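You operate a simulated robot arm through the tools that you are given. There is no shell and no other tool. Be economical: measure what you need, move in short steps, check, and stop when the job is done.

You are at the controls of a simulated robot arm. One attempt, no reset.

## Task
Put the small gold arc in the drawer and change the teal fixture's label.
Fine: close the drawer again; peel the green label off the plate, lay it on the side table, then stick the yellow one on.

The check looks at the end state, three seconds after you hand in, the way a careful person would. Anything else that was tipped, shoved, dropped, spilled or broken makes it a failure.

## Robot
A 6-joint arm with a fingered hand, hanging from a carriage that runs on a gantry, over the field with the corners [789, 1694], [-601, 1184], [259, -1163], [1649, -654] (x, y) and turns from -441 to 247 degrees about z. Base frame: it is fixed where the carriage stands at the start and does not move with it; the origin is on the floor, on the carriage's upright axis, x ahead of it, y to its left, z up. Lengths are in mm, angles in degrees, forces in N, time in s.
With the tool pointing down near the work surface it reaches from about 100 to 440 mm from the robot's upright axis, wherever it stands. Its first joint turns from -166.0 to 166.0 degrees. Places, roughly: inside of the side table drawer [500, -500, 600]; plate of the small teal fixture [100, -600, 800]; side table [500, -500, 800]; side table drawer [400, -400, 600]. Payload 3.7 kg.
The TCP is the grasp point between the finger pads, 26 mm short of the fingertips. In the tool frame z runs along the fingers and y along their closing line. The gripper opens to 156 mm. The gripper's body begins 73 mm behind the TCP. The gripper is a hand of 4 fingers: y runs from the thumb to the fingers, the wrist lies at [0, 0, -239] in the tool frame, and closing takes about 1.5 s.
Orientation is told as [roll, pitch, yaw] about the base's x, y, z axes, in that order, counted from this pose: with the fingers straight down and closing along the base's y, the tool's x points along the base's -x, its y along +y and its z along -z.

## Interface
- The arm moves only by the tool apply_moves. Its argument "commands" is a list of rows, each an object of numbers (a shift or turn left out is 0, a gripper value left out holds the last): "dx", "dy", "dz": the shift along the tool's x, y, z in mm; "ax", "ay", "az": the turn, a rotation vector about the tool's x, y, z in degrees. In form: [{"dx": .., "dy": .., "dz": .., "ax": .., "ay": .., "az": ..}, ...]. A call has 1 to 20 rows; each row shifts and turns the commanded pose from where the row before left it, along the tool's axes as they then stand. "fingers" is the closure, from 0 (fully open) to 1 (shut), set as the call begins (left out, the last holds). Each row takes 0.2 s and may step no farther than 50 mm and 8.6 degrees from the row before; otherwise, or with a gripper value out of range, the whole call is refused. A pose out of reach is approached as far as the arm can. The call stops where the force on the tool passes 40 N (or 10 N more than at its start, if that is more) or the arm is blocked; 0.2 s more then pass. Each finger travels about 45 mm/s and halts on what it meets, pressing with about 21 N; the grip force reading is that of the motor and also rises with nothing between the fingers. The clock runs only during rows and for 0.2 s after the last one: add rows that do not move to give the fingers time. The reply holds the time, the measured pose of the TCP, the force on the tool along the base axes, the opening and the grip force, in the units named above and with some noise, with the torque about the TCP (base axes, N m) and any sound that the robot's microphone picked up, and new pictures: "show" is both (left out), scene, wrist or none.
- Cameras (640 x 400 px; columns grow to the right, rows downward): "scene" is now at [209.6, -54.2, 1697.6]; the picture's right is [-0.99, -0.16, 0.00], its down [-0.15, 0.92, -0.36] and it looks along [0.06, -0.36, -0.93] (base axes); focal length 288 px, centre (320, 200). "wrist" rides on the gripper at [58, -58, -91] in the tool frame; the picture's right is [0.71, 0.71, 0.00], its down [-0.53, 0.53, -0.67] and it looks along [-0.47, 0.47, 0.74] (tool axes); focal length 265 px, centre (320, 200). There is no depth. A picture from a camera that has moved, and an enlarged one, comes with that camera's place and axes in the base frame and with its lens.
- lift_body(by): slides the trunk up (or, below 0, down) by that many mm; the arm and the scene camera ride with it, the base frame stays. It gives what a move gives, with no picture.
- drive_base(legs): drives the robot by 1 to 6 legs, each [ahead, left, turn to the left] in mm, mm and degrees, along the robot's own axes; the way and the turn of a leg run together, so that a leg with both is an arc; at most 1500 mm and 180 degrees a leg. The arm and the cameras ride along, it lands a little off, and it stops where it bumps. It keeps to its track: a leg is cut to what the track allows. It gives what a move gives, and a new picture of the scene camera.
- finger_targets(finger1, finger2, finger3, thumb_bend): sets how far each is bent, from 0 (flat) to 100 (curled in); at 30 the hand is open as for a grip, at 70 the pads meet at the TCP. One left out holds its place. A second passes; each finger stops where it meets its share of the squeeze, and holds until it gets a number again. A gripper value or a shape takes the hand back. It gives what a move gives, with no picture; readings hold the bend of each and the force on the fingers (four entries, about 0 where the hand has none), thumb and palm.
- preshape(shape): the hand has 4 fingers and takes this shape, open, in about a second: jaw (thumb against the fingers, like two jaws); tri (thumb and two fingers); tip (a fingertip pinch); poke (one finger out to press); point (the index stretched); flat (the hand flat); cup (the hand cupped); fist (a fist). The gripper value then closes the fingers along that shape, each until it touches; the sizes above hold for jaw. It gives what a move gives, with no picture.
- aim_head(pan, tilt): turns the head with the scene camera to pan (to the left, within 155 degrees either way) and tilt (down, from -29 to 69), counted from straight ahead of the robot. It gives what a move gives, and a new picture of the scene camera.
- close_up(camera, box): a new picture of the part [left, top, right, bottom] of that camera's present view, enlarged. It takes no simulated time.
- sign_off(): hands the job in; it is judged then, once.

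Work in short steps. Places have to be worked out from the pictures, the camera data and where the tool is seen: move nearer, look again, correct. Check each grasp and each placing, and mend what went wrong. You have 120 turns and 260 pictures in all, those below and enlarged ones among them. Open the gripper and draw the arm clear of the work before you hand the job in, unless the task says otherwise; then end with one line.

The tools are called after "Request:" as a command line: name --argument value ..., lists and objects as JSON in quotes. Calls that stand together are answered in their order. apply_moves: Moves the arm, as the interface text tells. Its arguments: {"type":"object","properties":{"commands":{"type":"array"},"fingers":{"type":"number"},"show":{"type":"string","enum":["both","scene","wrist","none"]}},"required":["commands"]} The other tools are called the same way: lift_body (by) slides the trunk up or down; preshape (shape) gives the hand a shape; finger_targets (finger1, finger2, finger3, thumb_bend) moves the fingers one by one; drive_base (legs) drives the base; aim_head (pan, tilt) turns the head that bears the scene camera; close_up (camera, box) takes an enlarged picture of a part of a camera's view; sign_off () hands the job in.

At the start:

```text
t: 0.0
position: [330.5, -289.0, 1028.7]
tool_rot: [-0.1, 0.0, 0.0]
wrist_force: [1.4, 0.5, 0.3]
wrist_torque: [0.02, 0.01, 0.02]
gripper_width: 155.7
grasp_force: 0.1
shape: jaw
bend: [30.0, 30.0, 30.0, 30.0]
finger forces: [0.0, 0.0, 0.1, 0.1, 0.0, 0.0]
trunk travel left (down, up): [-548.0, 131.0]
robot x, y, heading: [-2.5, -0.9, 0.0]
head pan, tilt: [-80.7, 68.8]
```

scene: 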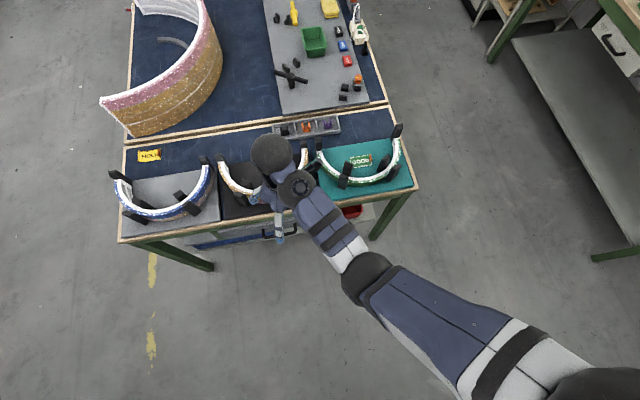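
wrist: 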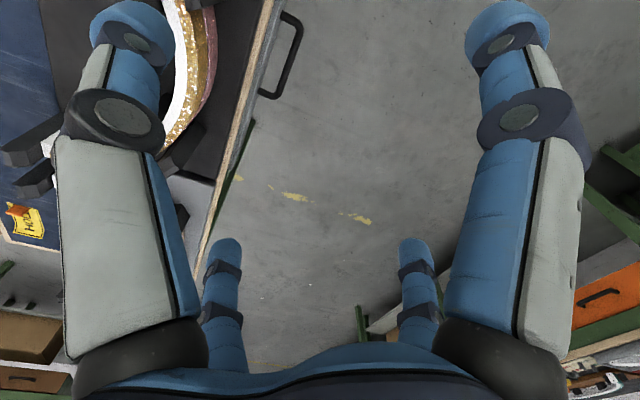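

I start by enlarging the scene view to find the arcs, labels, drawer handle.

Request:
close_up --camera "scene" --box '[100, 110, 260, 250]'

Request:
close_up --camera "scene" --box '[200, 110, 430, 250]'

Request:
close_up --camera "scene" --box '[100, 0, 400, 150]'

```text
2.86 times, centred on (180, 180) of scene
camera zoom: at [209.6, -54.2, 1697.6], right [-0.99, -0.16, 0.0], down [-0.15, 0.92, -0.36], along [0.06, -0.36, -0.93], focal length 822 px, centre (720, 257)
```

zoom: 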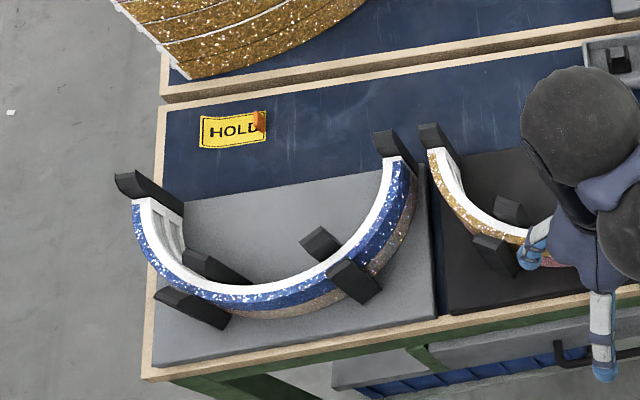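

```text
2.78 times, centred on (315, 180) of scene
camera zoom: at [209.6, -54.2, 1697.6], right [-0.99, -0.16, 0.0], down [-0.15, 0.92, -0.36], along [0.06, -0.36, -0.93], focal length 800 px, centre (334, 256)
```

zoom: 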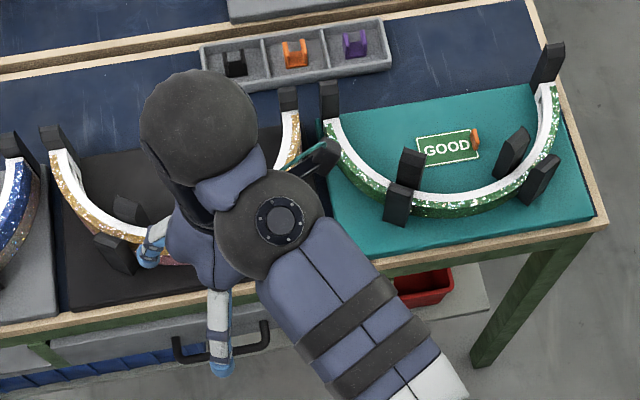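

```text
2.13 times, centred on (250, 75) of scene
camera zoom: at [209.6, -54.2, 1697.6], right [-0.99, -0.16, 0.0], down [-0.15, 0.92, -0.36], along [0.06, -0.36, -0.93], focal length 614 px, centre (469, 467)
```

zoom: 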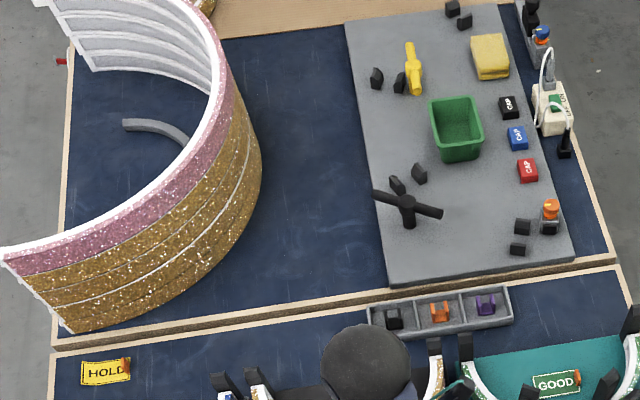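

The table is yawed about 20°, the drawer handle is near (406,-305,~620), the gold arc sits in the middle black fixture. I drive to stand in front of the drawer, facing the table.

Request:
drive_base --legs '[[258, 120, 0], [0, 0, -70]]'

```text
t: 5.0
position: [101.2, -287.7, 1029.0]
tool_rot: [0.0, 0.0, -69.4]
wrist_force: [-0.1, 0.4, -0.5]
wrist_torque: [-0.01, -0.01, 0.01]
gripper_width: 155.8
grasp_force: 0.1
shape: jaw
bend: [30.0, 30.0, 30.0, 30.0]
finger forces: [0.0, 0.0, 0.0, 0.0, 0.1, 0.0]
trunk travel left (down, up): [-548.0, 131.0]
robot x, y, heading: [257.0, 121.2, -69.4]
head pan, tilt: [-80.7, 68.8]
camera scene: at [276.9, -91.2, 1697.6], right [-0.5, 0.87, 0.0], down [0.81, 0.46, -0.36], along [-0.31, -0.18, -0.93], focal length 288 px, centre (320, 200)
```

scene: 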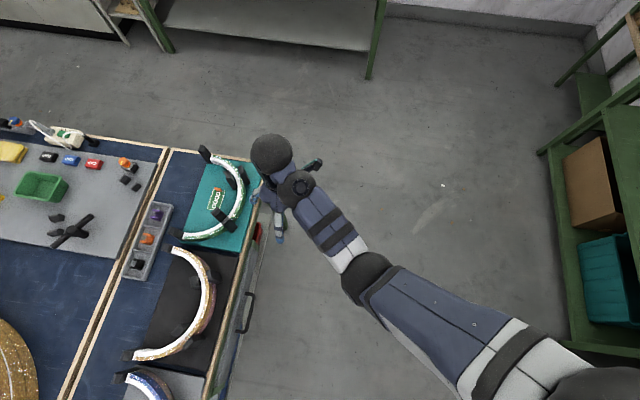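

Now pan the head straight ahead to face the table.

Request:
aim_head --pan 10 --tilt 62

```text
t: 6.6
position: [100.5, -288.3, 1028.9]
tool_rot: [0.0, 0.0, -69.4]
wrist_force: [-0.5, 0.1, 0.7]
wrist_torque: [-0.02, -0.03, 0.0]
gripper_width: 155.9
grasp_force: 0.0
shape: jaw
bend: [30.0, 30.0, 30.0, 30.0]
finger forces: [0.0, 0.0, 0.0, 0.1, 0.0, 0.0]
trunk travel left (down, up): [-548.0, 131.0]
robot x, y, heading: [253.9, 123.3, -69.4]
head pan, tilt: [10.0, 62.0]
camera scene: at [358.1, -118.7, 1704.7], right [-0.86, -0.51, 0.0], down [-0.45, 0.76, -0.47], along [0.24, -0.4, -0.88], focal length 288 px, centre (320, 200)
```

scene: 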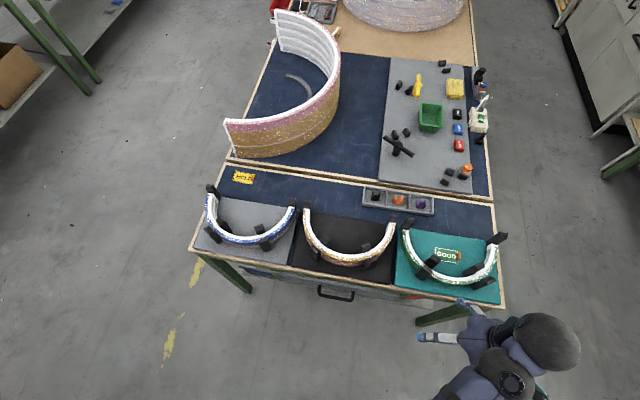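

Request:
close_up --camera "scene" --box '[285, 180, 405, 310]'

Request:
close_up --camera "scene" --box '[390, 180, 515, 320]'

Request:
close_up --camera "scene" --box '[185, 150, 310, 280]'

```text
3.08 times, centred on (345, 245) of scene
camera zoom: at [358.1, -118.7, 1704.7], right [-0.86, -0.51, 0.0], down [-0.45, 0.76, -0.47], along [0.24, -0.4, -0.88], focal length 885 px, centre (243, 62)
```

zoom: 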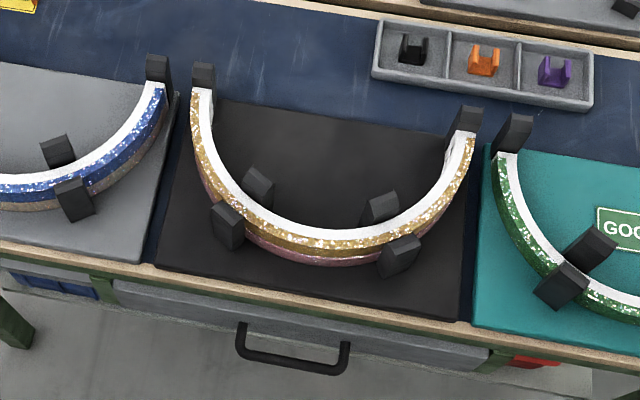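

```text
2.86 times, centred on (452, 250) of scene
camera zoom: at [358.1, -118.7, 1704.7], right [-0.86, -0.51, 0.0], down [-0.45, 0.76, -0.47], along [0.24, -0.4, -0.88], focal length 822 px, centre (-59, 57)
```

zoom: 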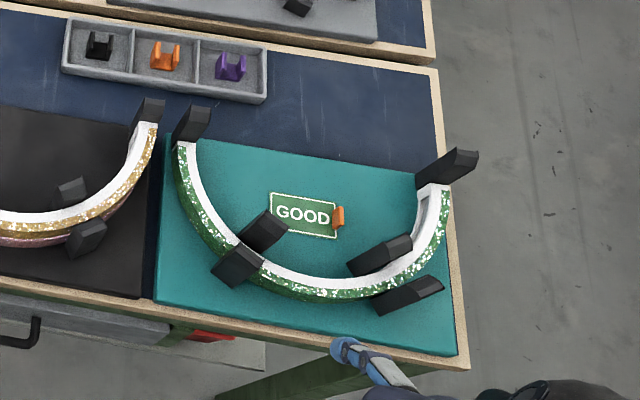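

```text
3.08 times, centred on (248, 215) of scene
camera zoom: at [358.1, -118.7, 1704.7], right [-0.86, -0.51, 0.0], down [-0.45, 0.76, -0.47], along [0.24, -0.4, -0.88], focal length 885 px, centre (543, 154)
```

zoom: 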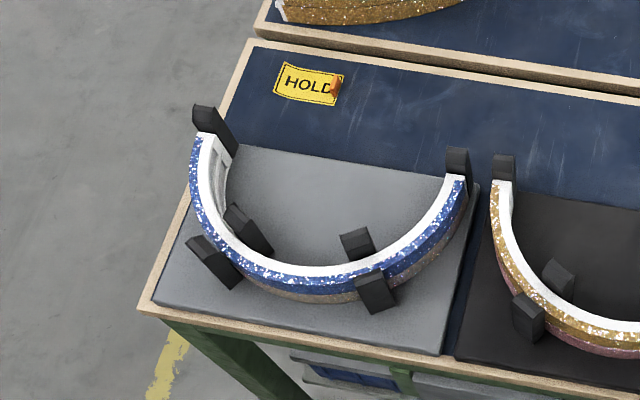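

The view is clear. I turn the hand about its own axis so that it closes across the table edge (needed for both handle and arc).

Request:
apply_moves --commands '[{"az": -8.2}, {"az": -8.2}, {"az": -8.2}, {"az": -8.2}, {"az": -8.2}, {"az": -8.2}, {"az": -8.2}, {"az": -8.2}, {"az": -8.2}, {"az": -8.2}, {"az": -7.5}]' --show "wrist"

```text
t: 9.0
position: [138.8, -343.1, 972.0]
tool_rot: [1.7, 2.7, 19.1]
wrist_force: [0.5, -0.9, 0.8]
wrist_torque: [0.01, -0.02, 0.01]
gripper_width: 156.1
grasp_force: 0.1
shape: jaw
bend: [30.0, 30.0, 30.0, 30.0]
finger forces: [0.0, 0.0, 0.0, 0.0, 0.1, 0.0]
out of reach, approached as far as the arm can: row 6, 7, 8, 9, 10
trunk travel left (down, up): [-548.0, 131.0]
robot x, y, heading: [255.0, 123.0, -69.5]
head pan, tilt: [10.0, 62.0]
camera wrist: at [108.4, -417.3, 1063.5], right [-0.9, 0.44, 0.05], down [0.36, 0.66, 0.66], along [0.25, 0.61, -0.75], focal length 265 px, centre (320, 200)
```

wrist: 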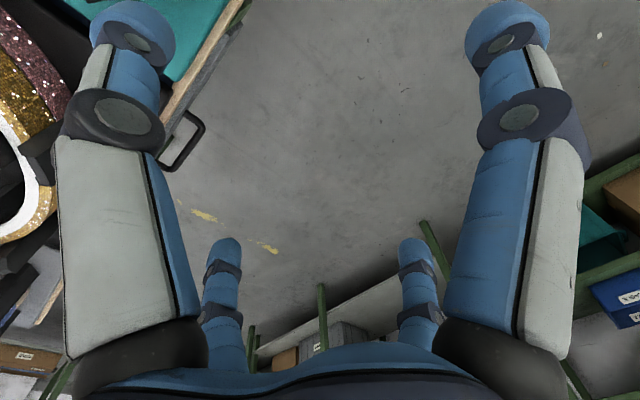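

The pose was at the reach edge; I bring the hand nearer the robot axis, in front of the drawer.

Request:
apply_moves --commands '[{"dx": -37, "dy": 28}, {"dx": -37, "dy": 28}, {"dx": -37, "dy": 28}, {"dx": -37, "dy": 28}, {"dx": -37, "dy": 28}, {"dx": -37, "dy": 28}, {"dx": -37, "dy": 28}]' --show "wrist"

```text
t: 10.6
position: [308.4, -130.0, 872.4]
tool_rot: [1.5, 3.0, 19.2]
wrist_force: [-0.2, -0.5, -0.2]
wrist_torque: [0.03, -0.05, 0.0]
gripper_width: 155.7
grasp_force: 0.1
shape: jaw
bend: [30.0, 30.0, 30.0, 30.0]
finger forces: [0.0, 0.0, 0.0, 0.0, 0.0, 0.0]
out of reach, approached as far as the arm can: row 1, 2, 3, 4, 5, 6, 7
trunk travel left (down, up): [-548.0, 131.0]
robot x, y, heading: [252.2, 122.7, -69.6]
head pan, tilt: [10.0, 62.0]
camera wrist: at [279.8, -205.1, 963.8], right [-0.9, 0.44, 0.06], down [0.37, 0.66, 0.65], along [0.25, 0.61, -0.75], focal length 265 px, centre (320, 200)
```

wrist: 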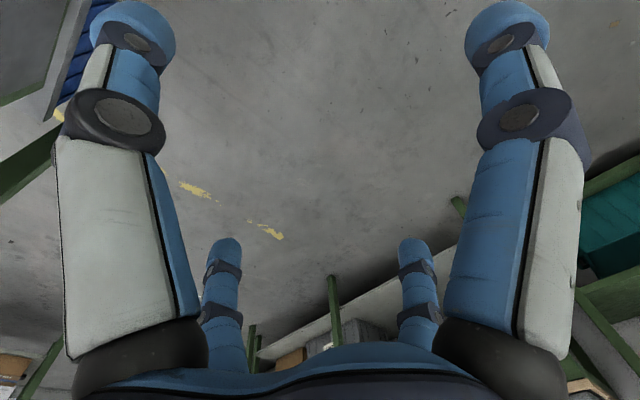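

Request:
apply_moves --commands '[{"dz": 40}, {"dz": 40}]' --show "scene"

```text
t: 11.2
position: [309.7, -131.8, 872.6]
tool_rot: [1.6, 2.9, 19.1]
wrist_force: [0.4, -0.2, -0.5]
wrist_torque: [0.0, -0.01, 0.04]
gripper_width: 156.0
grasp_force: 0.1
shape: jaw
bend: [30.0, 30.0, 30.0, 30.0]
finger forces: [0.0, 0.1, 0.1, 0.1, 0.0, 0.0]
out of reach, approached as far as the arm can: row 1, 2
trunk travel left (down, up): [-548.0, 131.0]
robot x, y, heading: [253.5, 121.2, -69.1]
head pan, tilt: [10.0, 62.0]
camera scene: at [358.1, -118.7, 1704.7], right [-0.86, -0.51, 0.0], down [-0.45, 0.76, -0.47], along [0.24, -0.4, -0.88], focal length 288 px, centre (320, 200)
```

scene: 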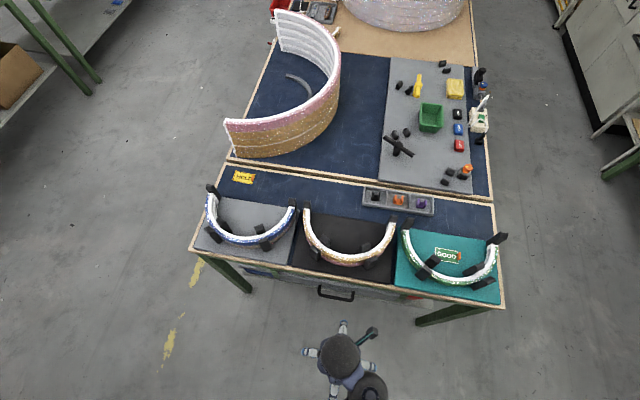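

Request:
apply_moves --commands '[{"dz": 40}, {"dz": 40}, {"dz": 20}]' --show "none"

```text
t: 12.0
position: [309.0, -132.4, 871.4]
tool_rot: [1.6, 3.0, 19.2]
wrist_force: [-0.6, 0.3, -0.1]
wrist_torque: [0.0, 0.0, 0.01]
gripper_width: 156.1
grasp_force: 0.0
shape: jaw
bend: [30.0, 30.0, 30.0, 30.0]
finger forces: [0.0, 0.1, 0.0, 0.1, 0.0, 0.1]
out of reach, approached as far as the arm can: row 1, 2, 3
trunk travel left (down, up): [-548.0, 131.0]
robot x, y, heading: [253.0, 123.6, -69.4]
head pan, tilt: [10.0, 62.0]
```

The arm appears stuck at a joint limit in yaw; I turn the hand back by 40° to see whether it frees.

Request:
apply_moves --commands '[{"az": 8}, {"az": 8}, {"az": 8}, {"az": 8}, {"az": 8}]' --show "none"

```text
t: 13.2
position: [311.2, -131.9, 872.8]
tool_rot: [-0.4, 3.2, -21.2]
wrist_force: [0.1, 0.2, -0.2]
wrist_torque: [0.0, -0.04, 0.0]
gripper_width: 155.8
grasp_force: 0.1
shape: jaw
bend: [30.0, 30.0, 30.0, 30.0]
finger forces: [0.0, 0.0, 0.1, 0.0, 0.0, 0.0]
trunk travel left (down, up): [-548.0, 131.0]
robot x, y, heading: [256.7, 124.2, -69.4]
head pan, tilt: [10.0, 62.0]
```

Request:
apply_moves --commands '[{"dz": 40}, {"ay": 3.2}, {"az": -8}, {"az": -8}]' --show "none"

```text
t: 14.2
position: [324.4, -140.1, 838.4]
tool_rot: [1.4, 1.5, -5.0]
wrist_force: [0.0, -0.9, -0.3]
wrist_torque: [0.01, 0.0, -0.01]
gripper_width: 156.0
grasp_force: 0.0
shape: jaw
bend: [30.0, 30.0, 30.0, 30.0]
finger forces: [0.0, 0.1, 0.0, 0.1, 0.1, 0.1]
out of reach, approached as far as the arm can: row 1, 2
trunk travel left (down, up): [-548.0, 131.0]
robot x, y, heading: [253.9, 120.4, -69.6]
head pan, tilt: [10.0, 62.0]
```

Request:
aim_head --pan -20 --tilt 69

Request:
apply_moves --commands '[{"ax": 0}]' --show "wrist"

```text
t: 15.2
position: [324.2, -140.1, 838.6]
tool_rot: [1.4, 1.7, -5.1]
wrist_force: [-1.2, -0.5, 0.0]
wrist_torque: [0.01, -0.02, -0.01]
gripper_width: 156.0
grasp_force: 0.1
shape: jaw
bend: [30.0, 30.0, 30.0, 30.0]
finger forces: [0.0, 0.1, 0.0, 0.0, 0.0, 0.0]
trunk travel left (down, up): [-548.0, 131.0]
robot x, y, heading: [253.1, 125.5, -69.4]
head pan, tilt: [-20.0, 68.8]
camera scene: at [326.0, -119.3, 1697.6], right [-1.0, -0.01, 0.0], down [-0.01, 0.93, -0.36], along [0.0, -0.36, -0.93], focal length 288 px, centre (320, 200)
```

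scene: 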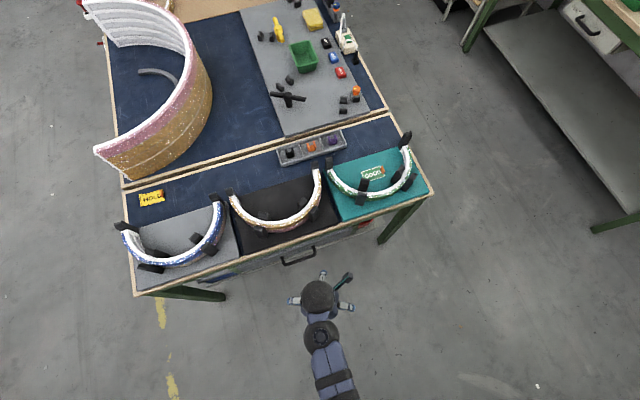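

```text
t: 15.6
position: [324.1, -139.7, 837.3]
tool_rot: [1.3, 1.8, -5.1]
wrist_force: [-0.9, 0.0, 0.5]
wrist_torque: [-0.01, -0.03, 0.02]
gripper_width: 155.6
grasp_force: 0.0
shape: jaw
bend: [30.0, 30.0, 30.0, 30.0]
finger forces: [0.0, 0.1, 0.1, 0.1, 0.0, 0.1]
trunk travel left (down, up): [-548.0, 131.0]
robot x, y, heading: [252.3, 122.6, -69.6]
head pan, tilt: [-20.0, 68.8]
camera wrist: at [263.8, -195.1, 929.2], right [-0.64, 0.77, 0.04], down [0.59, 0.46, 0.67], along [0.49, 0.45, -0.75], focal length 265 px, centre (320, 200)
```

wrist: 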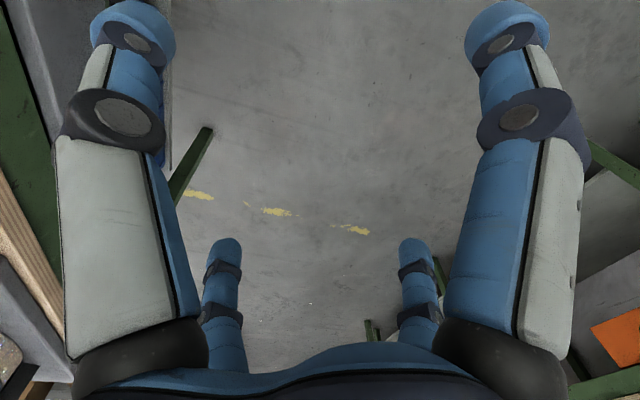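

I test whether the arm goes on turning, and tilting forward, from here.

Request:
apply_moves --commands '[{"az": -8}, {"az": -8}, {"az": -8}, {"ax": 8}, {"ax": 8}, {"ax": 8}, {"ax": 8}]' --show "none"

```text
t: 17.2
position: [316.5, -152.6, 942.5]
tool_rot: [-29.7, -0.2, 19.3]
wrist_force: [-0.3, -0.5, 0.4]
wrist_torque: [0.0, -0.01, 0.01]
gripper_width: 155.9
grasp_force: 0.0
shape: jaw
bend: [30.0, 30.0, 30.0, 30.0]
finger forces: [0.0, 0.0, 0.1, 0.0, 0.1, 0.1]
out of reach, approached as far as the arm can: row 2, 3, 4, 5, 6, 7
trunk travel left (down, up): [-548.0, 131.0]
robot x, y, heading: [254.4, 123.7, -69.2]
head pan, tilt: [-20.0, 68.8]
```

Perhaps the trunk is too high for this; I lower it by 250 and try again (hand is clear of the table in front).

Request:
lift_body --by -250

Request:
apply_moves --commands '[{"ax": -8}, {"ax": -8}, {"ax": -8}, {"ax": -5.7}]' --show "both"

```text
t: 19.8
position: [315.5, -153.2, 692.1]
tool_rot: [-29.6, -0.3, 19.3]
wrist_force: [0.1, 0.6, 0.3]
wrist_torque: [0.0, 0.0, 0.02]
gripper_width: 155.8
grasp_force: 0.0
shape: jaw
bend: [30.0, 30.0, 30.0, 30.0]
finger forces: [0.0, 0.1, 0.0, 0.0, 0.0, 0.0]
trunk travel left (down, up): [-298.0, 381.0]
robot x, y, heading: [253.7, 124.0, -69.4]
head pan, tilt: [-20.0, 68.8]
```

```text
t: 20.8
position: [340.6, -170.0, 681.6]
tool_rot: [-13.9, 1.7, 18.7]
wrist_force: [-1.0, 0.7, -0.2]
wrist_torque: [0.02, -0.03, -0.01]
gripper_width: 156.0
grasp_force: 0.1
shape: jaw
bend: [30.0, 30.0, 30.0, 30.0]
finger forces: [0.0, 0.0, 0.1, 0.1, 0.1, 0.1]
out of reach, approached as far as the arm can: row 1, 2, 3, 4
trunk travel left (down, up): [-298.0, 381.0]
robot x, y, heading: [256.6, 122.3, -69.5]
head pan, tilt: [-20.0, 68.8]
camera scene: at [326.0, -119.6, 1447.7], right [-1.0, -0.01, 0.0], down [-0.01, 0.93, -0.36], along [0.0, -0.36, -0.93], focal length 288 px, centre (320, 200)
camera wrist: at [298.9, -220.9, 786.1], right [-0.9, 0.42, -0.15], down [0.3, 0.81, 0.51], along [0.33, 0.41, -0.85], focal length 265 px, centre (320, 200)
```

scene: 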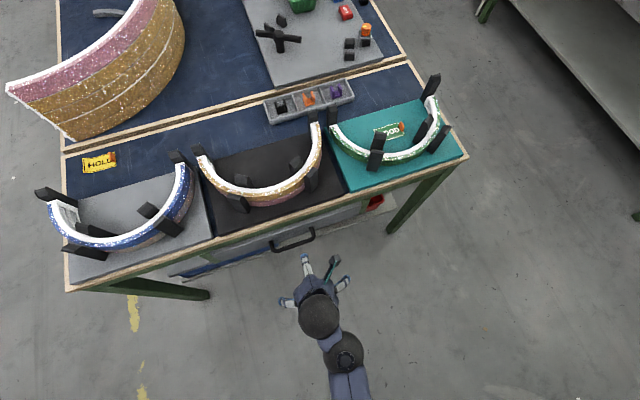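
wrist: 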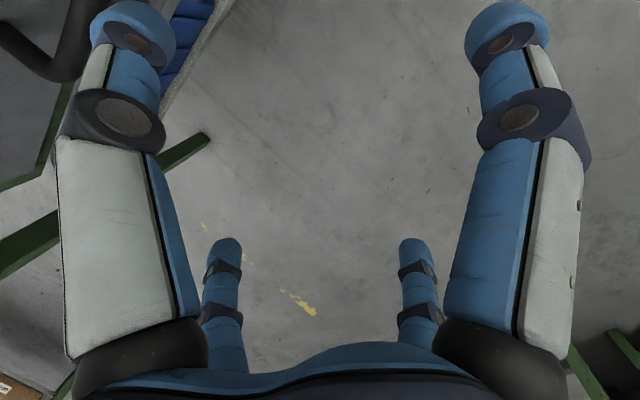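

The evidence: yaw minus bearing is limited to about 85°. I'll stand the robot further right so the work lies at a bearing of about -30°, turning to heading -20.

Request:
drive_base --legs '[[0, 0, 49.5], [-145, -173, 0]]'

```text
t: 24.7
position: [339.3, -118.6, 681.9]
tool_rot: [-14.0, 1.5, 67.9]
wrist_force: [-0.3, 0.5, 0.2]
wrist_torque: [0.02, -0.01, 0.0]
gripper_width: 156.0
grasp_force: 0.0
shape: jaw
bend: [30.0, 30.0, 30.0, 30.0]
finger forces: [0.0, 0.0, 0.0, 0.0, 0.0, 0.1]
trunk travel left (down, up): [-298.0, 381.0]
robot x, y, heading: [59.7, 6.5, -20.2]
head pan, tilt: [-20.0, 68.8]
camera scene: at [293.6, -95.0, 1447.6], right [-0.65, -0.76, 0.0], down [-0.71, 0.6, -0.36], along [0.28, -0.23, -0.93], focal length 288 px, centre (320, 200)
```

scene: 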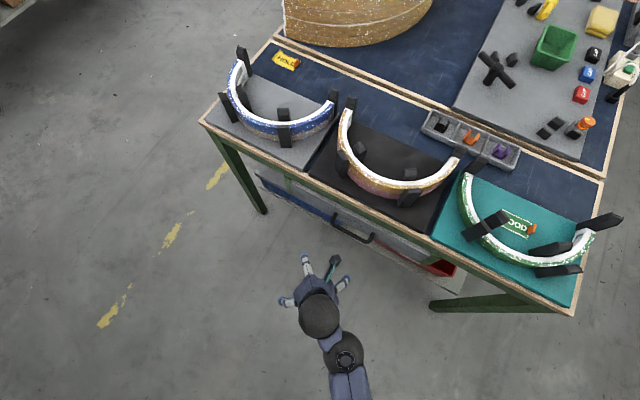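

Now turn the hand to yaw 20.5 and look at the drawer.

Request:
apply_moves --commands '[{"az": 8}, {"az": 8}, {"az": 8}, {"az": 8}, {"az": 8}, {"az": 7}]' --show "none"

Request:
close_up --camera "scene" --box '[240, 160, 480, 310]'

```text
t: 26.1
position: [340.3, -117.6, 682.5]
tool_rot: [-10.7, -9.1, 21.7]
wrist_force: [0.7, 0.1, -0.1]
wrist_torque: [-0.01, 0.0, 0.02]
gripper_width: 156.0
grasp_force: 0.1
shape: jaw
bend: [30.0, 30.0, 30.0, 30.0]
finger forces: [0.0, 0.1, 0.1, 0.1, 0.1, 0.0]
trunk travel left (down, up): [-298.0, 381.0]
robot x, y, heading: [61.8, 8.0, -20.1]
head pan, tilt: [-20.0, 68.8]
```

```text
2.67 times, centred on (360, 235) of scene
camera zoom: at [293.7, -94.9, 1447.6], right [-0.65, -0.76, 0.0], down [-0.71, 0.6, -0.36], along [0.28, -0.23, -0.93], focal length 767 px, centre (213, 107)
```

zoom: 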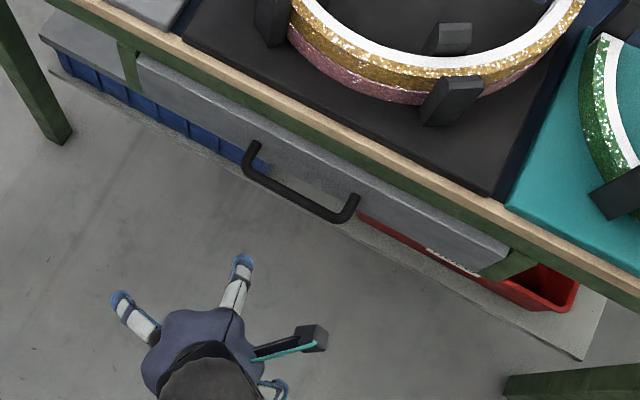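

The handle bar is near (397,-292,~670). I lower the trunk 200 more, raise the hand correspondingly, and tilt the hand to point horizontally toward the drawer.

Request:
lift_body --by -200

Request:
apply_moves --commands '[{"ay": 8}, {"ay": 1.2}, {"dz": -45}, {"dz": -45}, {"dz": -45}, {"dz": -45}, {"ax": 8}, {"ax": 8}, {"ax": 8}, {"ax": 8}, {"ax": 8}, {"ax": 8}, {"ax": 8}, {"ax": 8}, {"ax": 8}, {"ax": 6}]' --show "both"

```text
t: 28.3
position: [340.5, -119.0, 481.7]
tool_rot: [-10.8, -8.9, 21.8]
wrist_force: [-0.6, -0.9, -0.2]
wrist_torque: [-0.03, 0.03, -0.02]
gripper_width: 156.3
grasp_force: 0.0
shape: jaw
bend: [30.0, 30.0, 30.0, 30.0]
finger forces: [0.0, 0.1, 0.0, 0.0, 0.0, 0.0]
trunk travel left (down, up): [-98.0, 581.0]
robot x, y, heading: [59.5, 11.8, -20.2]
head pan, tilt: [-20.0, 68.8]
```

```text
t: 31.7
position: [330.7, -119.3, 556.0]
tool_rot: [-34.1, -0.6, 20.6]
wrist_force: [0.1, -0.3, 0.5]
wrist_torque: [0.0, 0.02, -0.01]
gripper_width: 156.2
grasp_force: 0.1
shape: jaw
bend: [30.0, 30.0, 30.0, 30.0]
finger forces: [0.0, 0.0, 0.1, 0.0, 0.1, 0.0]
out of reach, approached as far as the arm can: row 4, 5, 6, 9, 10, 11, 12, 13, 14, 15, 16
trunk travel left (down, up): [-98.0, 581.0]
robot x, y, heading: [62.3, 10.4, -20.3]
head pan, tilt: [-20.0, 68.8]
camera scene: at [293.7, -94.9, 1247.6], right [-0.65, -0.76, 0.0], down [-0.71, 0.6, -0.36], along [0.28, -0.23, -0.93], focal length 288 px, centre (320, 200)
camera wrist: at [275.5, -136.5, 662.6], right [-0.86, 0.3, -0.4], down [0.21, 0.94, 0.26], along [0.46, 0.14, -0.88], focal length 265 px, centre (320, 200)
```

scene: 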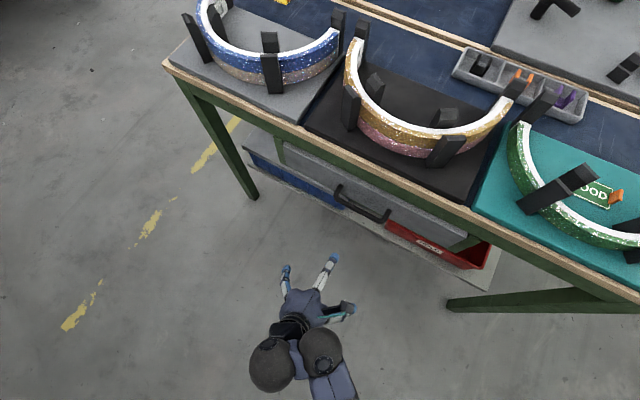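
wrist: 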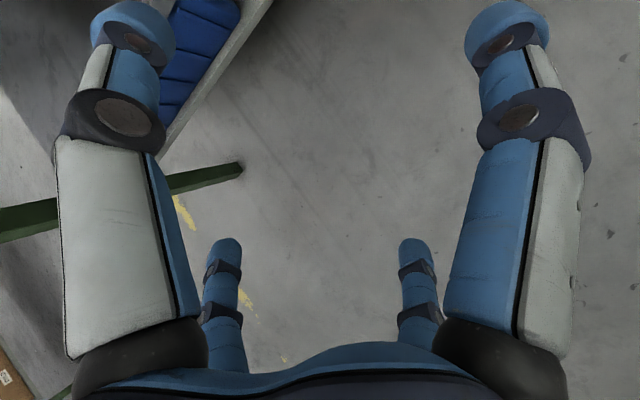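

I need to understand the hand: close it part-way in free air and look with the wrist camera.

Request:
apply_moves --commands '[{"dx": 0}, {"dx": 0}, {"dx": 0}, {"dx": 0}, {"dx": 0}, {"dx": 0}, {"dx": 0}, {"dx": 0}]' --fingers 0.9 --show "both"

Request:
close_up --camera "scene" --box '[240, 160, 480, 310]'

Request:
close_up --camera "scene" --box '[240, 240, 360, 310]'

```text
t: 33.5
position: [331.1, -119.2, 555.2]
tool_rot: [-34.2, -0.5, 20.6]
wrist_force: [-0.5, 0.2, 0.1]
wrist_torque: [0.01, -0.01, -0.01]
gripper_width: 16.0
grasp_force: 0.1
shape: jaw
bend: [74.0, 74.0, 74.0, 70.0]
finger forces: [0.1, 0.1, 0.0, 0.1, 0.0, 0.1]
trunk travel left (down, up): [-98.0, 581.0]
robot x, y, heading: [64.5, 8.8, -20.4]
head pan, tilt: [-20.0, 68.8]
camera scene: at [293.7, -94.9, 1247.6], right [-0.65, -0.76, 0.0], down [-0.71, 0.6, -0.36], along [0.28, -0.23, -0.93], focal length 288 px, centre (320, 200)
camera wrist: at [275.5, -136.5, 662.6], right [-0.86, 0.3, -0.4], down [0.21, 0.94, 0.26], along [0.46, 0.14, -0.88], focal length 265 px, centre (320, 200)
```

scene: 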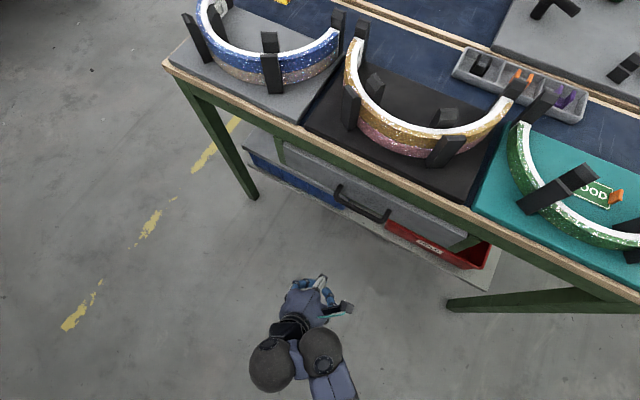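
wrist: 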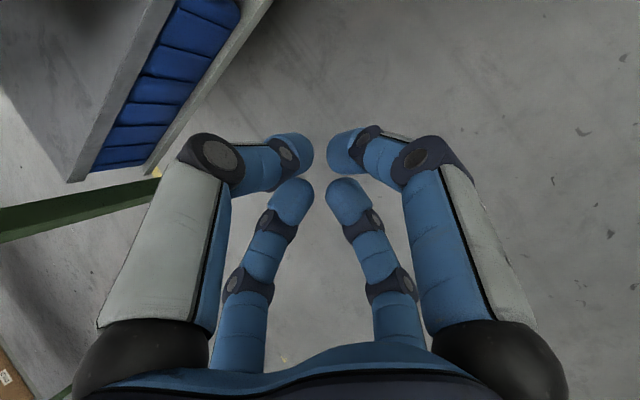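

```text
2.67 times, centred on (360, 235) of scene
camera zoom: at [293.7, -94.9, 1247.6], right [-0.65, -0.76, 0.0], down [-0.71, 0.6, -0.36], along [0.28, -0.23, -0.93], focal length 767 px, centre (213, 107)
```

zoom: 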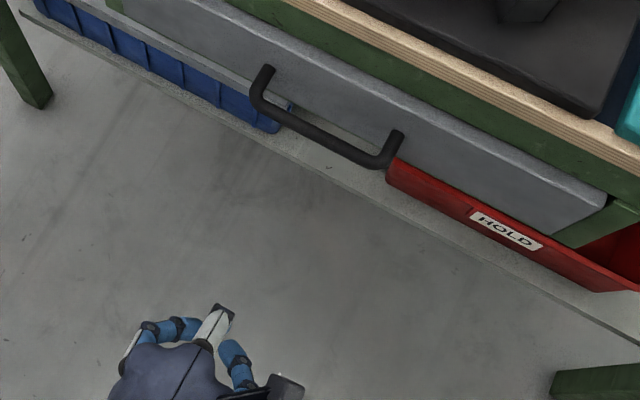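

```text
5.33 times, centred on (300, 275) of scene
camera zoom: at [293.7, -94.9, 1247.6], right [-0.65, -0.76, 0.0], down [-0.71, 0.6, -0.36], along [0.28, -0.23, -0.93], focal length 1534 px, centre (427, -200)
```

zoom: 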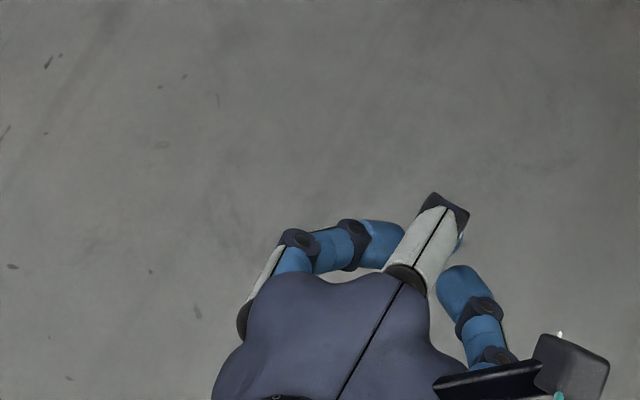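

The hand is a four-finger cross. I plan to hook the drawer handle with the open thumb (78 mm off axis, toward the table). First pin down the handle precisely with tight zooms at two trunk heights.

Request:
close_up --camera "scene" --box '[325, 175, 405, 225]'

Request:
lift_body --by 250

Request:
close_up --camera "scene" --box '[310, 200, 390, 250]'

```text
8.00 times, centred on (365, 200) of scene
camera zoom: at [293.7, -94.9, 1247.6], right [-0.65, -0.76, 0.0], down [-0.71, 0.6, -0.36], along [0.28, -0.23, -0.93], focal length 2301 px, centre (-40, 200)
```

zoom: 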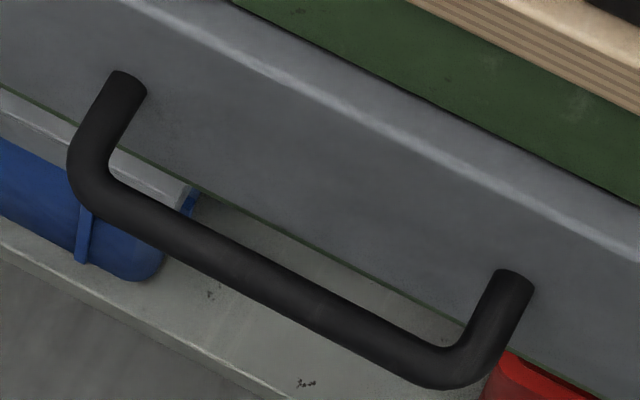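

```text
t: 36.0
position: [331.4, -118.7, 805.9]
tool_rot: [-34.2, -0.5, 20.7]
wrist_force: [-0.5, -0.8, -0.2]
wrist_torque: [-0.03, 0.0, 0.05]
gripper_width: 15.8
grasp_force: 0.1
shape: jaw
bend: [74.0, 74.0, 74.0, 70.0]
finger forces: [0.0, 0.0, 0.1, 0.0, 0.0, 0.0]
trunk travel left (down, up): [-348.0, 331.0]
robot x, y, heading: [61.6, 8.6, -19.9]
head pan, tilt: [-20.0, 68.8]
```

```text
8.00 times, centred on (350, 225) of scene
camera zoom: at [293.7, -94.9, 1497.6], right [-0.65, -0.76, 0.0], down [-0.71, 0.6, -0.36], along [0.28, -0.23, -0.93], focal length 2301 px, centre (80, 0)
```

zoom: 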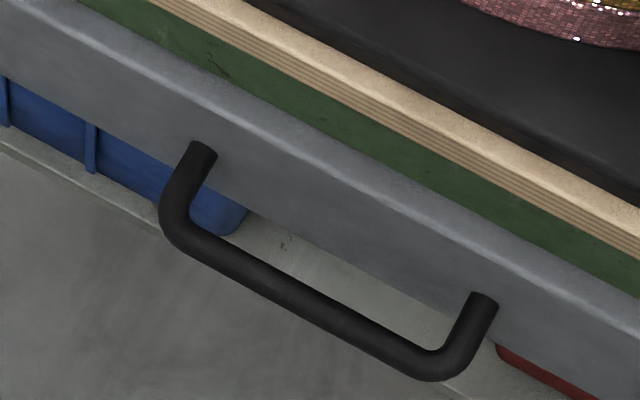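

Handle bar: centre ≈ (404,-296,635), ~127 mm long, ~24 mm gap behind it. I straighten the hand, open it and approach to hover in front of the handle.

Request:
apply_moves --commands '[{"ax": -8}, {"ax": -8}, {"ax": -8}, {"ax": -8}, {"ax": -2.2}, {"dz": 43}, {"dz": 43}, {"dx": -3, "dy": -40}, {"dx": -4, "dy": -40}, {}]' --fingers 0 --show "both"

```text
t: 38.2
position: [365.5, -190.4, 700.7]
tool_rot: [0.0, -0.5, 20.7]
wrist_force: [-0.5, -0.3, 1.5]
wrist_torque: [-0.02, 0.02, 0.01]
gripper_width: 155.6
grasp_force: 0.1
shape: jaw
bend: [30.0, 30.0, 30.0, 30.0]
finger forces: [0.0, 0.0, 0.0, 0.1, 0.1, 0.1]
out of reach, approached as far as the arm can: row 4, 5
trunk travel left (down, up): [-348.0, 331.0]
robot x, y, heading: [63.8, 10.0, -20.4]
head pan, tilt: [-20.0, 68.8]
camera scene: at [293.7, -95.0, 1497.6], right [-0.65, -0.76, 0.0], down [-0.71, 0.6, -0.36], along [0.28, -0.23, -0.93], focal length 288 px, centre (320, 200)
camera wrist: at [332.6, -266.1, 790.8], right [-0.91, 0.41, -0.01], down [0.3, 0.68, 0.67], along [0.28, 0.61, -0.74], focal length 265 px, centre (320, 200)
```

scene: 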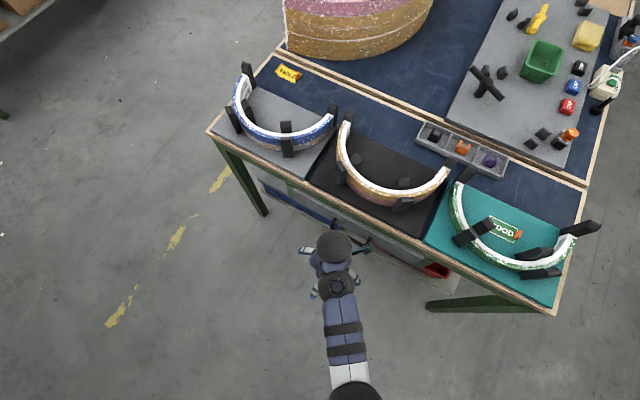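
wrist: 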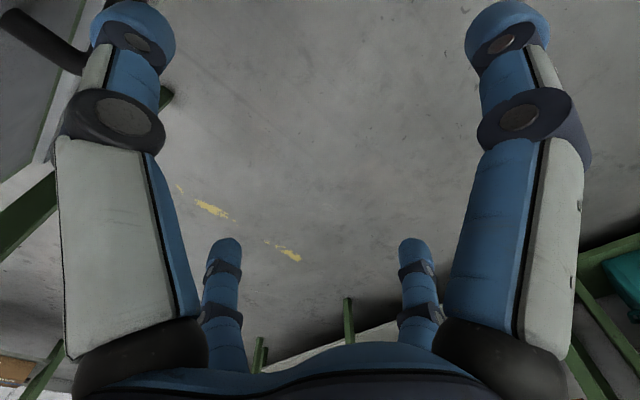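

Nearly there; I shift 40 mm toward the table above the handle and look at the thumb against the handle.

Request:
apply_moves --commands '[{"dy": -20}, {"dy": -22}, {}]' --show "wrist"

Request:
close_up --camera "scene" --box '[290, 190, 410, 270]'

Request:
close_up --camera "wrist" --box '[0, 0, 240, 150]'

```text
t: 39.0
position: [381.1, -231.1, 701.3]
tool_rot: [0.0, -0.4, 20.6]
wrist_force: [0.1, -0.5, 0.4]
wrist_torque: [-0.03, 0.01, 0.0]
gripper_width: 155.7
grasp_force: 0.2
shape: jaw
bend: [30.0, 30.0, 30.0, 30.0]
finger forces: [0.1, 0.0, 0.1, 0.0, 0.0, 0.0]
trunk travel left (down, up): [-348.0, 331.0]
robot x, y, heading: [63.2, 8.5, -20.3]
head pan, tilt: [-20.0, 68.8]
camera wrist: at [347.8, -305.9, 791.7], right [-0.91, 0.41, -0.01], down [0.3, 0.68, 0.67], along [0.28, 0.61, -0.74], focal length 265 px, centre (320, 200)
```

wrist: 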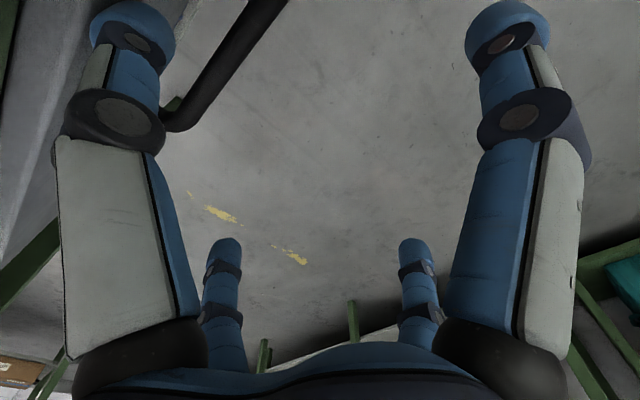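

```text
5.00 times, centred on (350, 230) of scene
camera zoom: at [293.8, -95.0, 1497.6], right [-0.65, -0.76, 0.0], down [-0.71, 0.6, -0.36], along [0.28, -0.23, -0.93], focal length 1438 px, centre (170, 50)
```

zoom: 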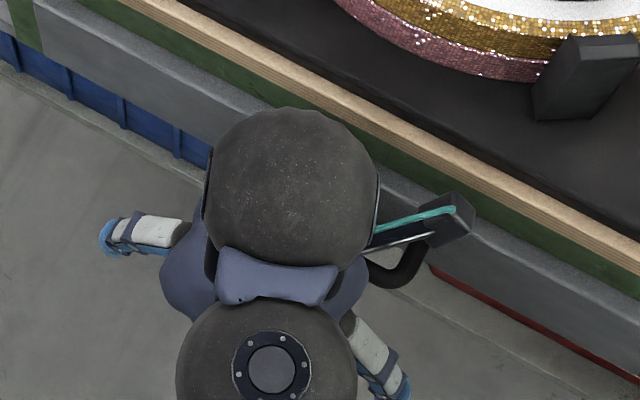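

```text
2.67 times, centred on (120, 75) of wrist
camera zoom: at [347.8, -305.9, 791.7], right [-0.91, 0.41, -0.01], down [0.3, 0.68, 0.67], along [0.28, 0.61, -0.74], focal length 708 px, centre (853, 533)
```

zoom: 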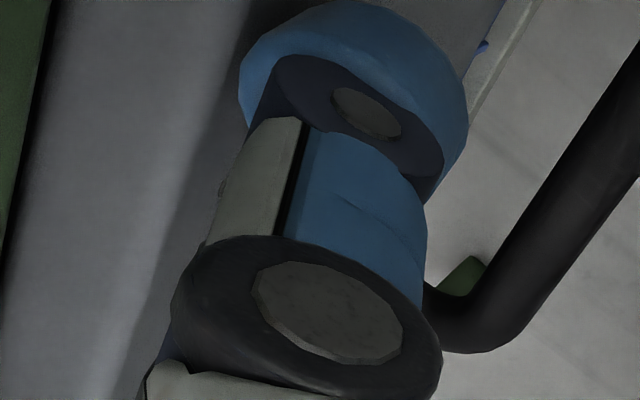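

The wrist view confirms the handle estimate (end at (459,-274)). I shift 4 mm further in and descend the thumb into the gap in small steps.

Request:
apply_moves --commands '[{"dy": -4}, {"dz": 10}, {"dz": 10}, {"dz": 10}, {"dz": 10}, {"dz": 10}, {"dz": 10}, {}]' --show "wrist"

Request:
close_up --camera "wrist" --box '[0, 0, 240, 150]'

```text
t: 40.8
position: [386.7, -238.0, 647.7]
tool_rot: [0.1, -0.5, 20.6]
wrist_force: [-0.6, 2.8, 1.2]
wrist_torque: [0.0, 0.0, 0.02]
gripper_width: 155.6
grasp_force: 0.2
shape: jaw
bend: [30.0, 30.0, 30.0, 31.0]
finger forces: [0.0, 0.1, 0.0, 0.1, 2.4, 0.0]
out of reach, approached as far as the arm can: row 2
trunk travel left (down, up): [-348.0, 331.0]
robot x, y, heading: [58.7, 8.9, -20.2]
head pan, tilt: [-20.0, 68.8]
camera wrist: at [352.1, -312.5, 737.8], right [-0.91, 0.41, -0.01], down [0.3, 0.68, 0.67], along [0.28, 0.61, -0.74], focal length 265 px, centre (320, 200)
```

wrist: 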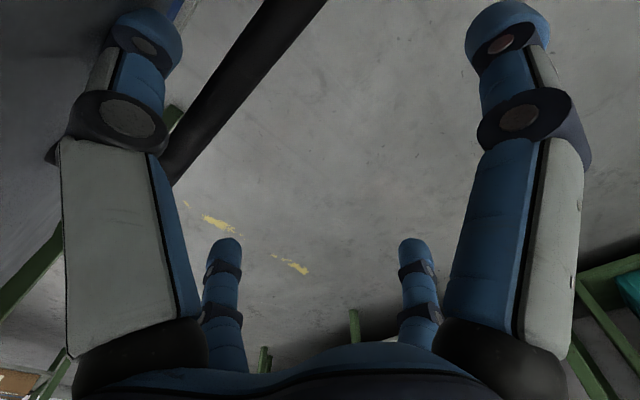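

```text
2.67 times, centred on (120, 75) of wrist
camera zoom: at [352.1, -312.5, 737.8], right [-0.91, 0.41, -0.01], down [0.3, 0.68, 0.67], along [0.28, 0.61, -0.74], focal length 708 px, centre (853, 533)
```

zoom: 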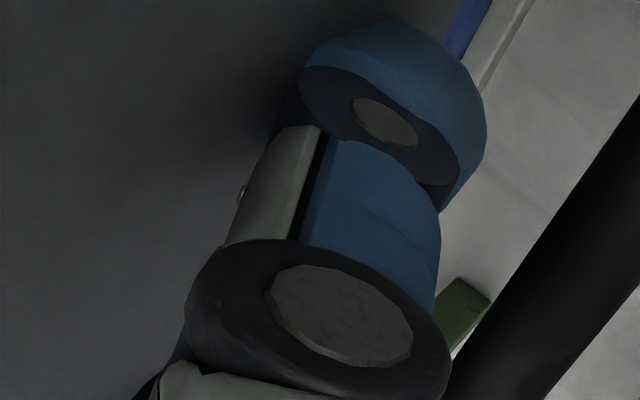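

Thumb is lightly touching the drawer face; ease 4 mm out, then go 15 mm lower.

Request:
apply_moves --commands '[{"dy": 4}, {"dz": 8}, {"dz": 8}, {}]' --show "none"

```text
t: 41.8
position: [385.4, -234.7, 633.0]
tool_rot: [0.0, -0.5, 20.7]
wrist_force: [-0.7, -0.3, -0.3]
wrist_torque: [0.06, -0.01, -0.02]
gripper_width: 155.9
grasp_force: 0.1
shape: jaw
bend: [30.0, 30.0, 30.0, 30.0]
finger forces: [0.1, 0.1, 0.1, 0.0, 0.1, 0.0]
trunk travel left (down, up): [-348.0, 331.0]
robot x, y, heading: [60.5, 7.9, -20.2]
head pan, tilt: [-20.0, 68.8]
```

Free of contact, tips below the bar. Pull outward slowly.

Request:
apply_moves --commands '[{"dy": 8}, {"dy": 8}, {"dy": 8}, {"dy": 8}, {"dy": 8}, {"dy": 8}, {}]' --show "both"

```text
t: 43.4
position: [366.2, -188.5, 631.0]
tool_rot: [-0.1, -0.5, 20.6]
wrist_force: [-0.2, -1.4, 0.5]
wrist_torque: [0.01, -0.02, 0.03]
gripper_width: 156.0
grasp_force: 0.0
shape: jaw
bend: [30.0, 30.0, 30.0, 30.0]
finger forces: [0.0, 0.0, 0.0, 0.0, 1.0, 0.1]
trunk travel left (down, up): [-348.0, 331.0]
robot x, y, heading: [64.6, 10.9, -20.2]
head pan, tilt: [-20.0, 68.8]
camera scene: at [293.8, -95.0, 1497.6], right [-0.65, -0.76, 0.0], down [-0.71, 0.6, -0.36], along [0.28, -0.23, -0.93], focal length 288 px, centre (320, 200)
camera wrist: at [333.0, -263.6, 721.8], right [-0.91, 0.41, -0.01], down [0.3, 0.68, 0.67], along [0.28, 0.61, -0.74], focal length 265 px, centre (320, 200)
```

scene: 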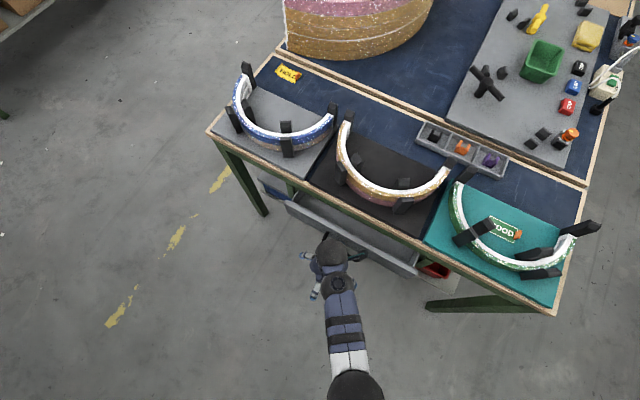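
wrist: 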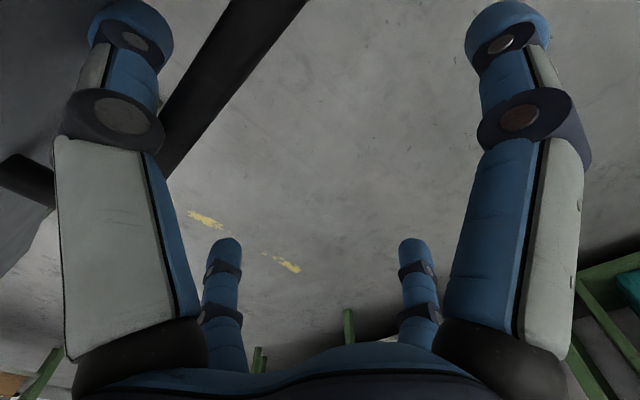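

The drawer is sliding with ~1 N. Keep pulling.

Request:
apply_moves --commands '[{"dy": 14}, {"dy": 14}, {"dy": 14}, {"dy": 14}, {"dy": 14}, {"dy": 14}, {"dy": 14}, {"dy": 14}, {"dy": 14}, {"dy": 14}, {}]' --show "scene"

```text
t: 45.8
position: [318.4, -57.6, 630.3]
tool_rot: [0.0, -0.5, 20.5]
wrist_force: [-0.2, -0.2, 0.9]
wrist_torque: [-0.01, 0.0, 0.01]
gripper_width: 155.8
grasp_force: 0.0
shape: jaw
bend: [30.0, 30.0, 30.0, 30.0]
finger forces: [0.0, 0.1, 0.1, 0.0, 0.4, 0.1]
trunk travel left (down, up): [-348.0, 331.0]
robot x, y, heading: [62.5, 5.8, -20.3]
head pan, tilt: [-20.0, 68.8]
camera scene: at [293.7, -94.9, 1497.6], right [-0.65, -0.76, 0.0], down [-0.71, 0.6, -0.36], along [0.28, -0.23, -0.93], focal length 288 px, centre (320, 200)
```

scene: 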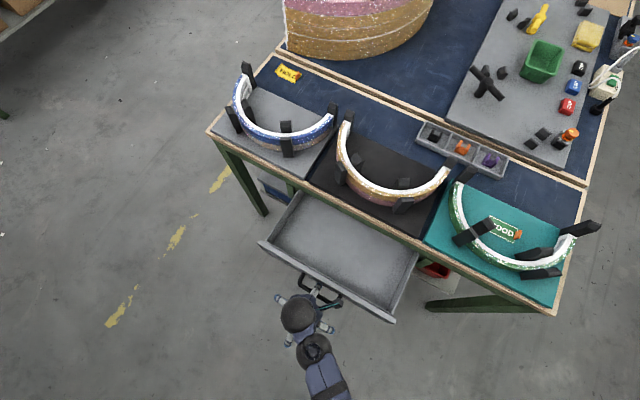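

Open by about 180 mm, empty inside. Pull another ~50 watching the force.

Request:
apply_moves --commands '[{"dy": 10}, {"dy": 10}, {"dy": 10}, {"dy": 10}, {"dy": 10}, {}]' --show "none"

Request:
close_up --camera "scene" --box '[240, 100, 480, 350]'

```text
t: 47.2
position: [300.6, -11.4, 632.1]
tool_rot: [0.0, -0.5, 20.6]
wrist_force: [0.7, -1.1, 1.2]
wrist_torque: [-0.04, 0.0, -0.06]
gripper_width: 156.1
grasp_force: 0.1
shape: jaw
bend: [30.0, 30.0, 30.0, 30.0]
finger forces: [0.0, 0.1, 0.1, 0.0, 0.8, 0.0]
trunk travel left (down, up): [-348.0, 331.0]
robot x, y, heading: [63.3, 13.0, -20.3]
head pan, tilt: [-20.0, 68.8]
```

```text
1.60 times, centred on (360, 225) of scene
camera zoom: at [293.7, -95.0, 1497.6], right [-0.65, -0.76, 0.0], down [-0.71, 0.6, -0.36], along [0.28, -0.23, -0.93], focal length 460 px, centre (256, 160)
```

zoom: 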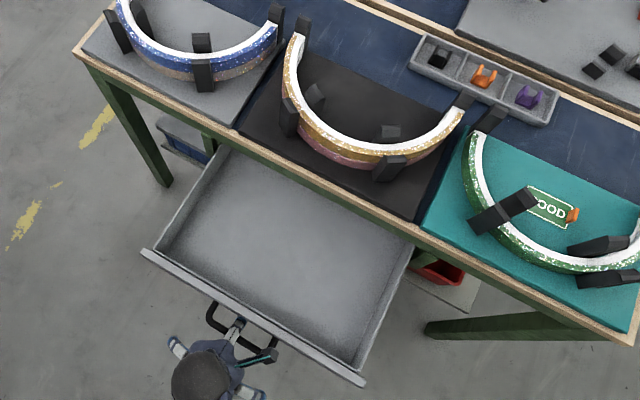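

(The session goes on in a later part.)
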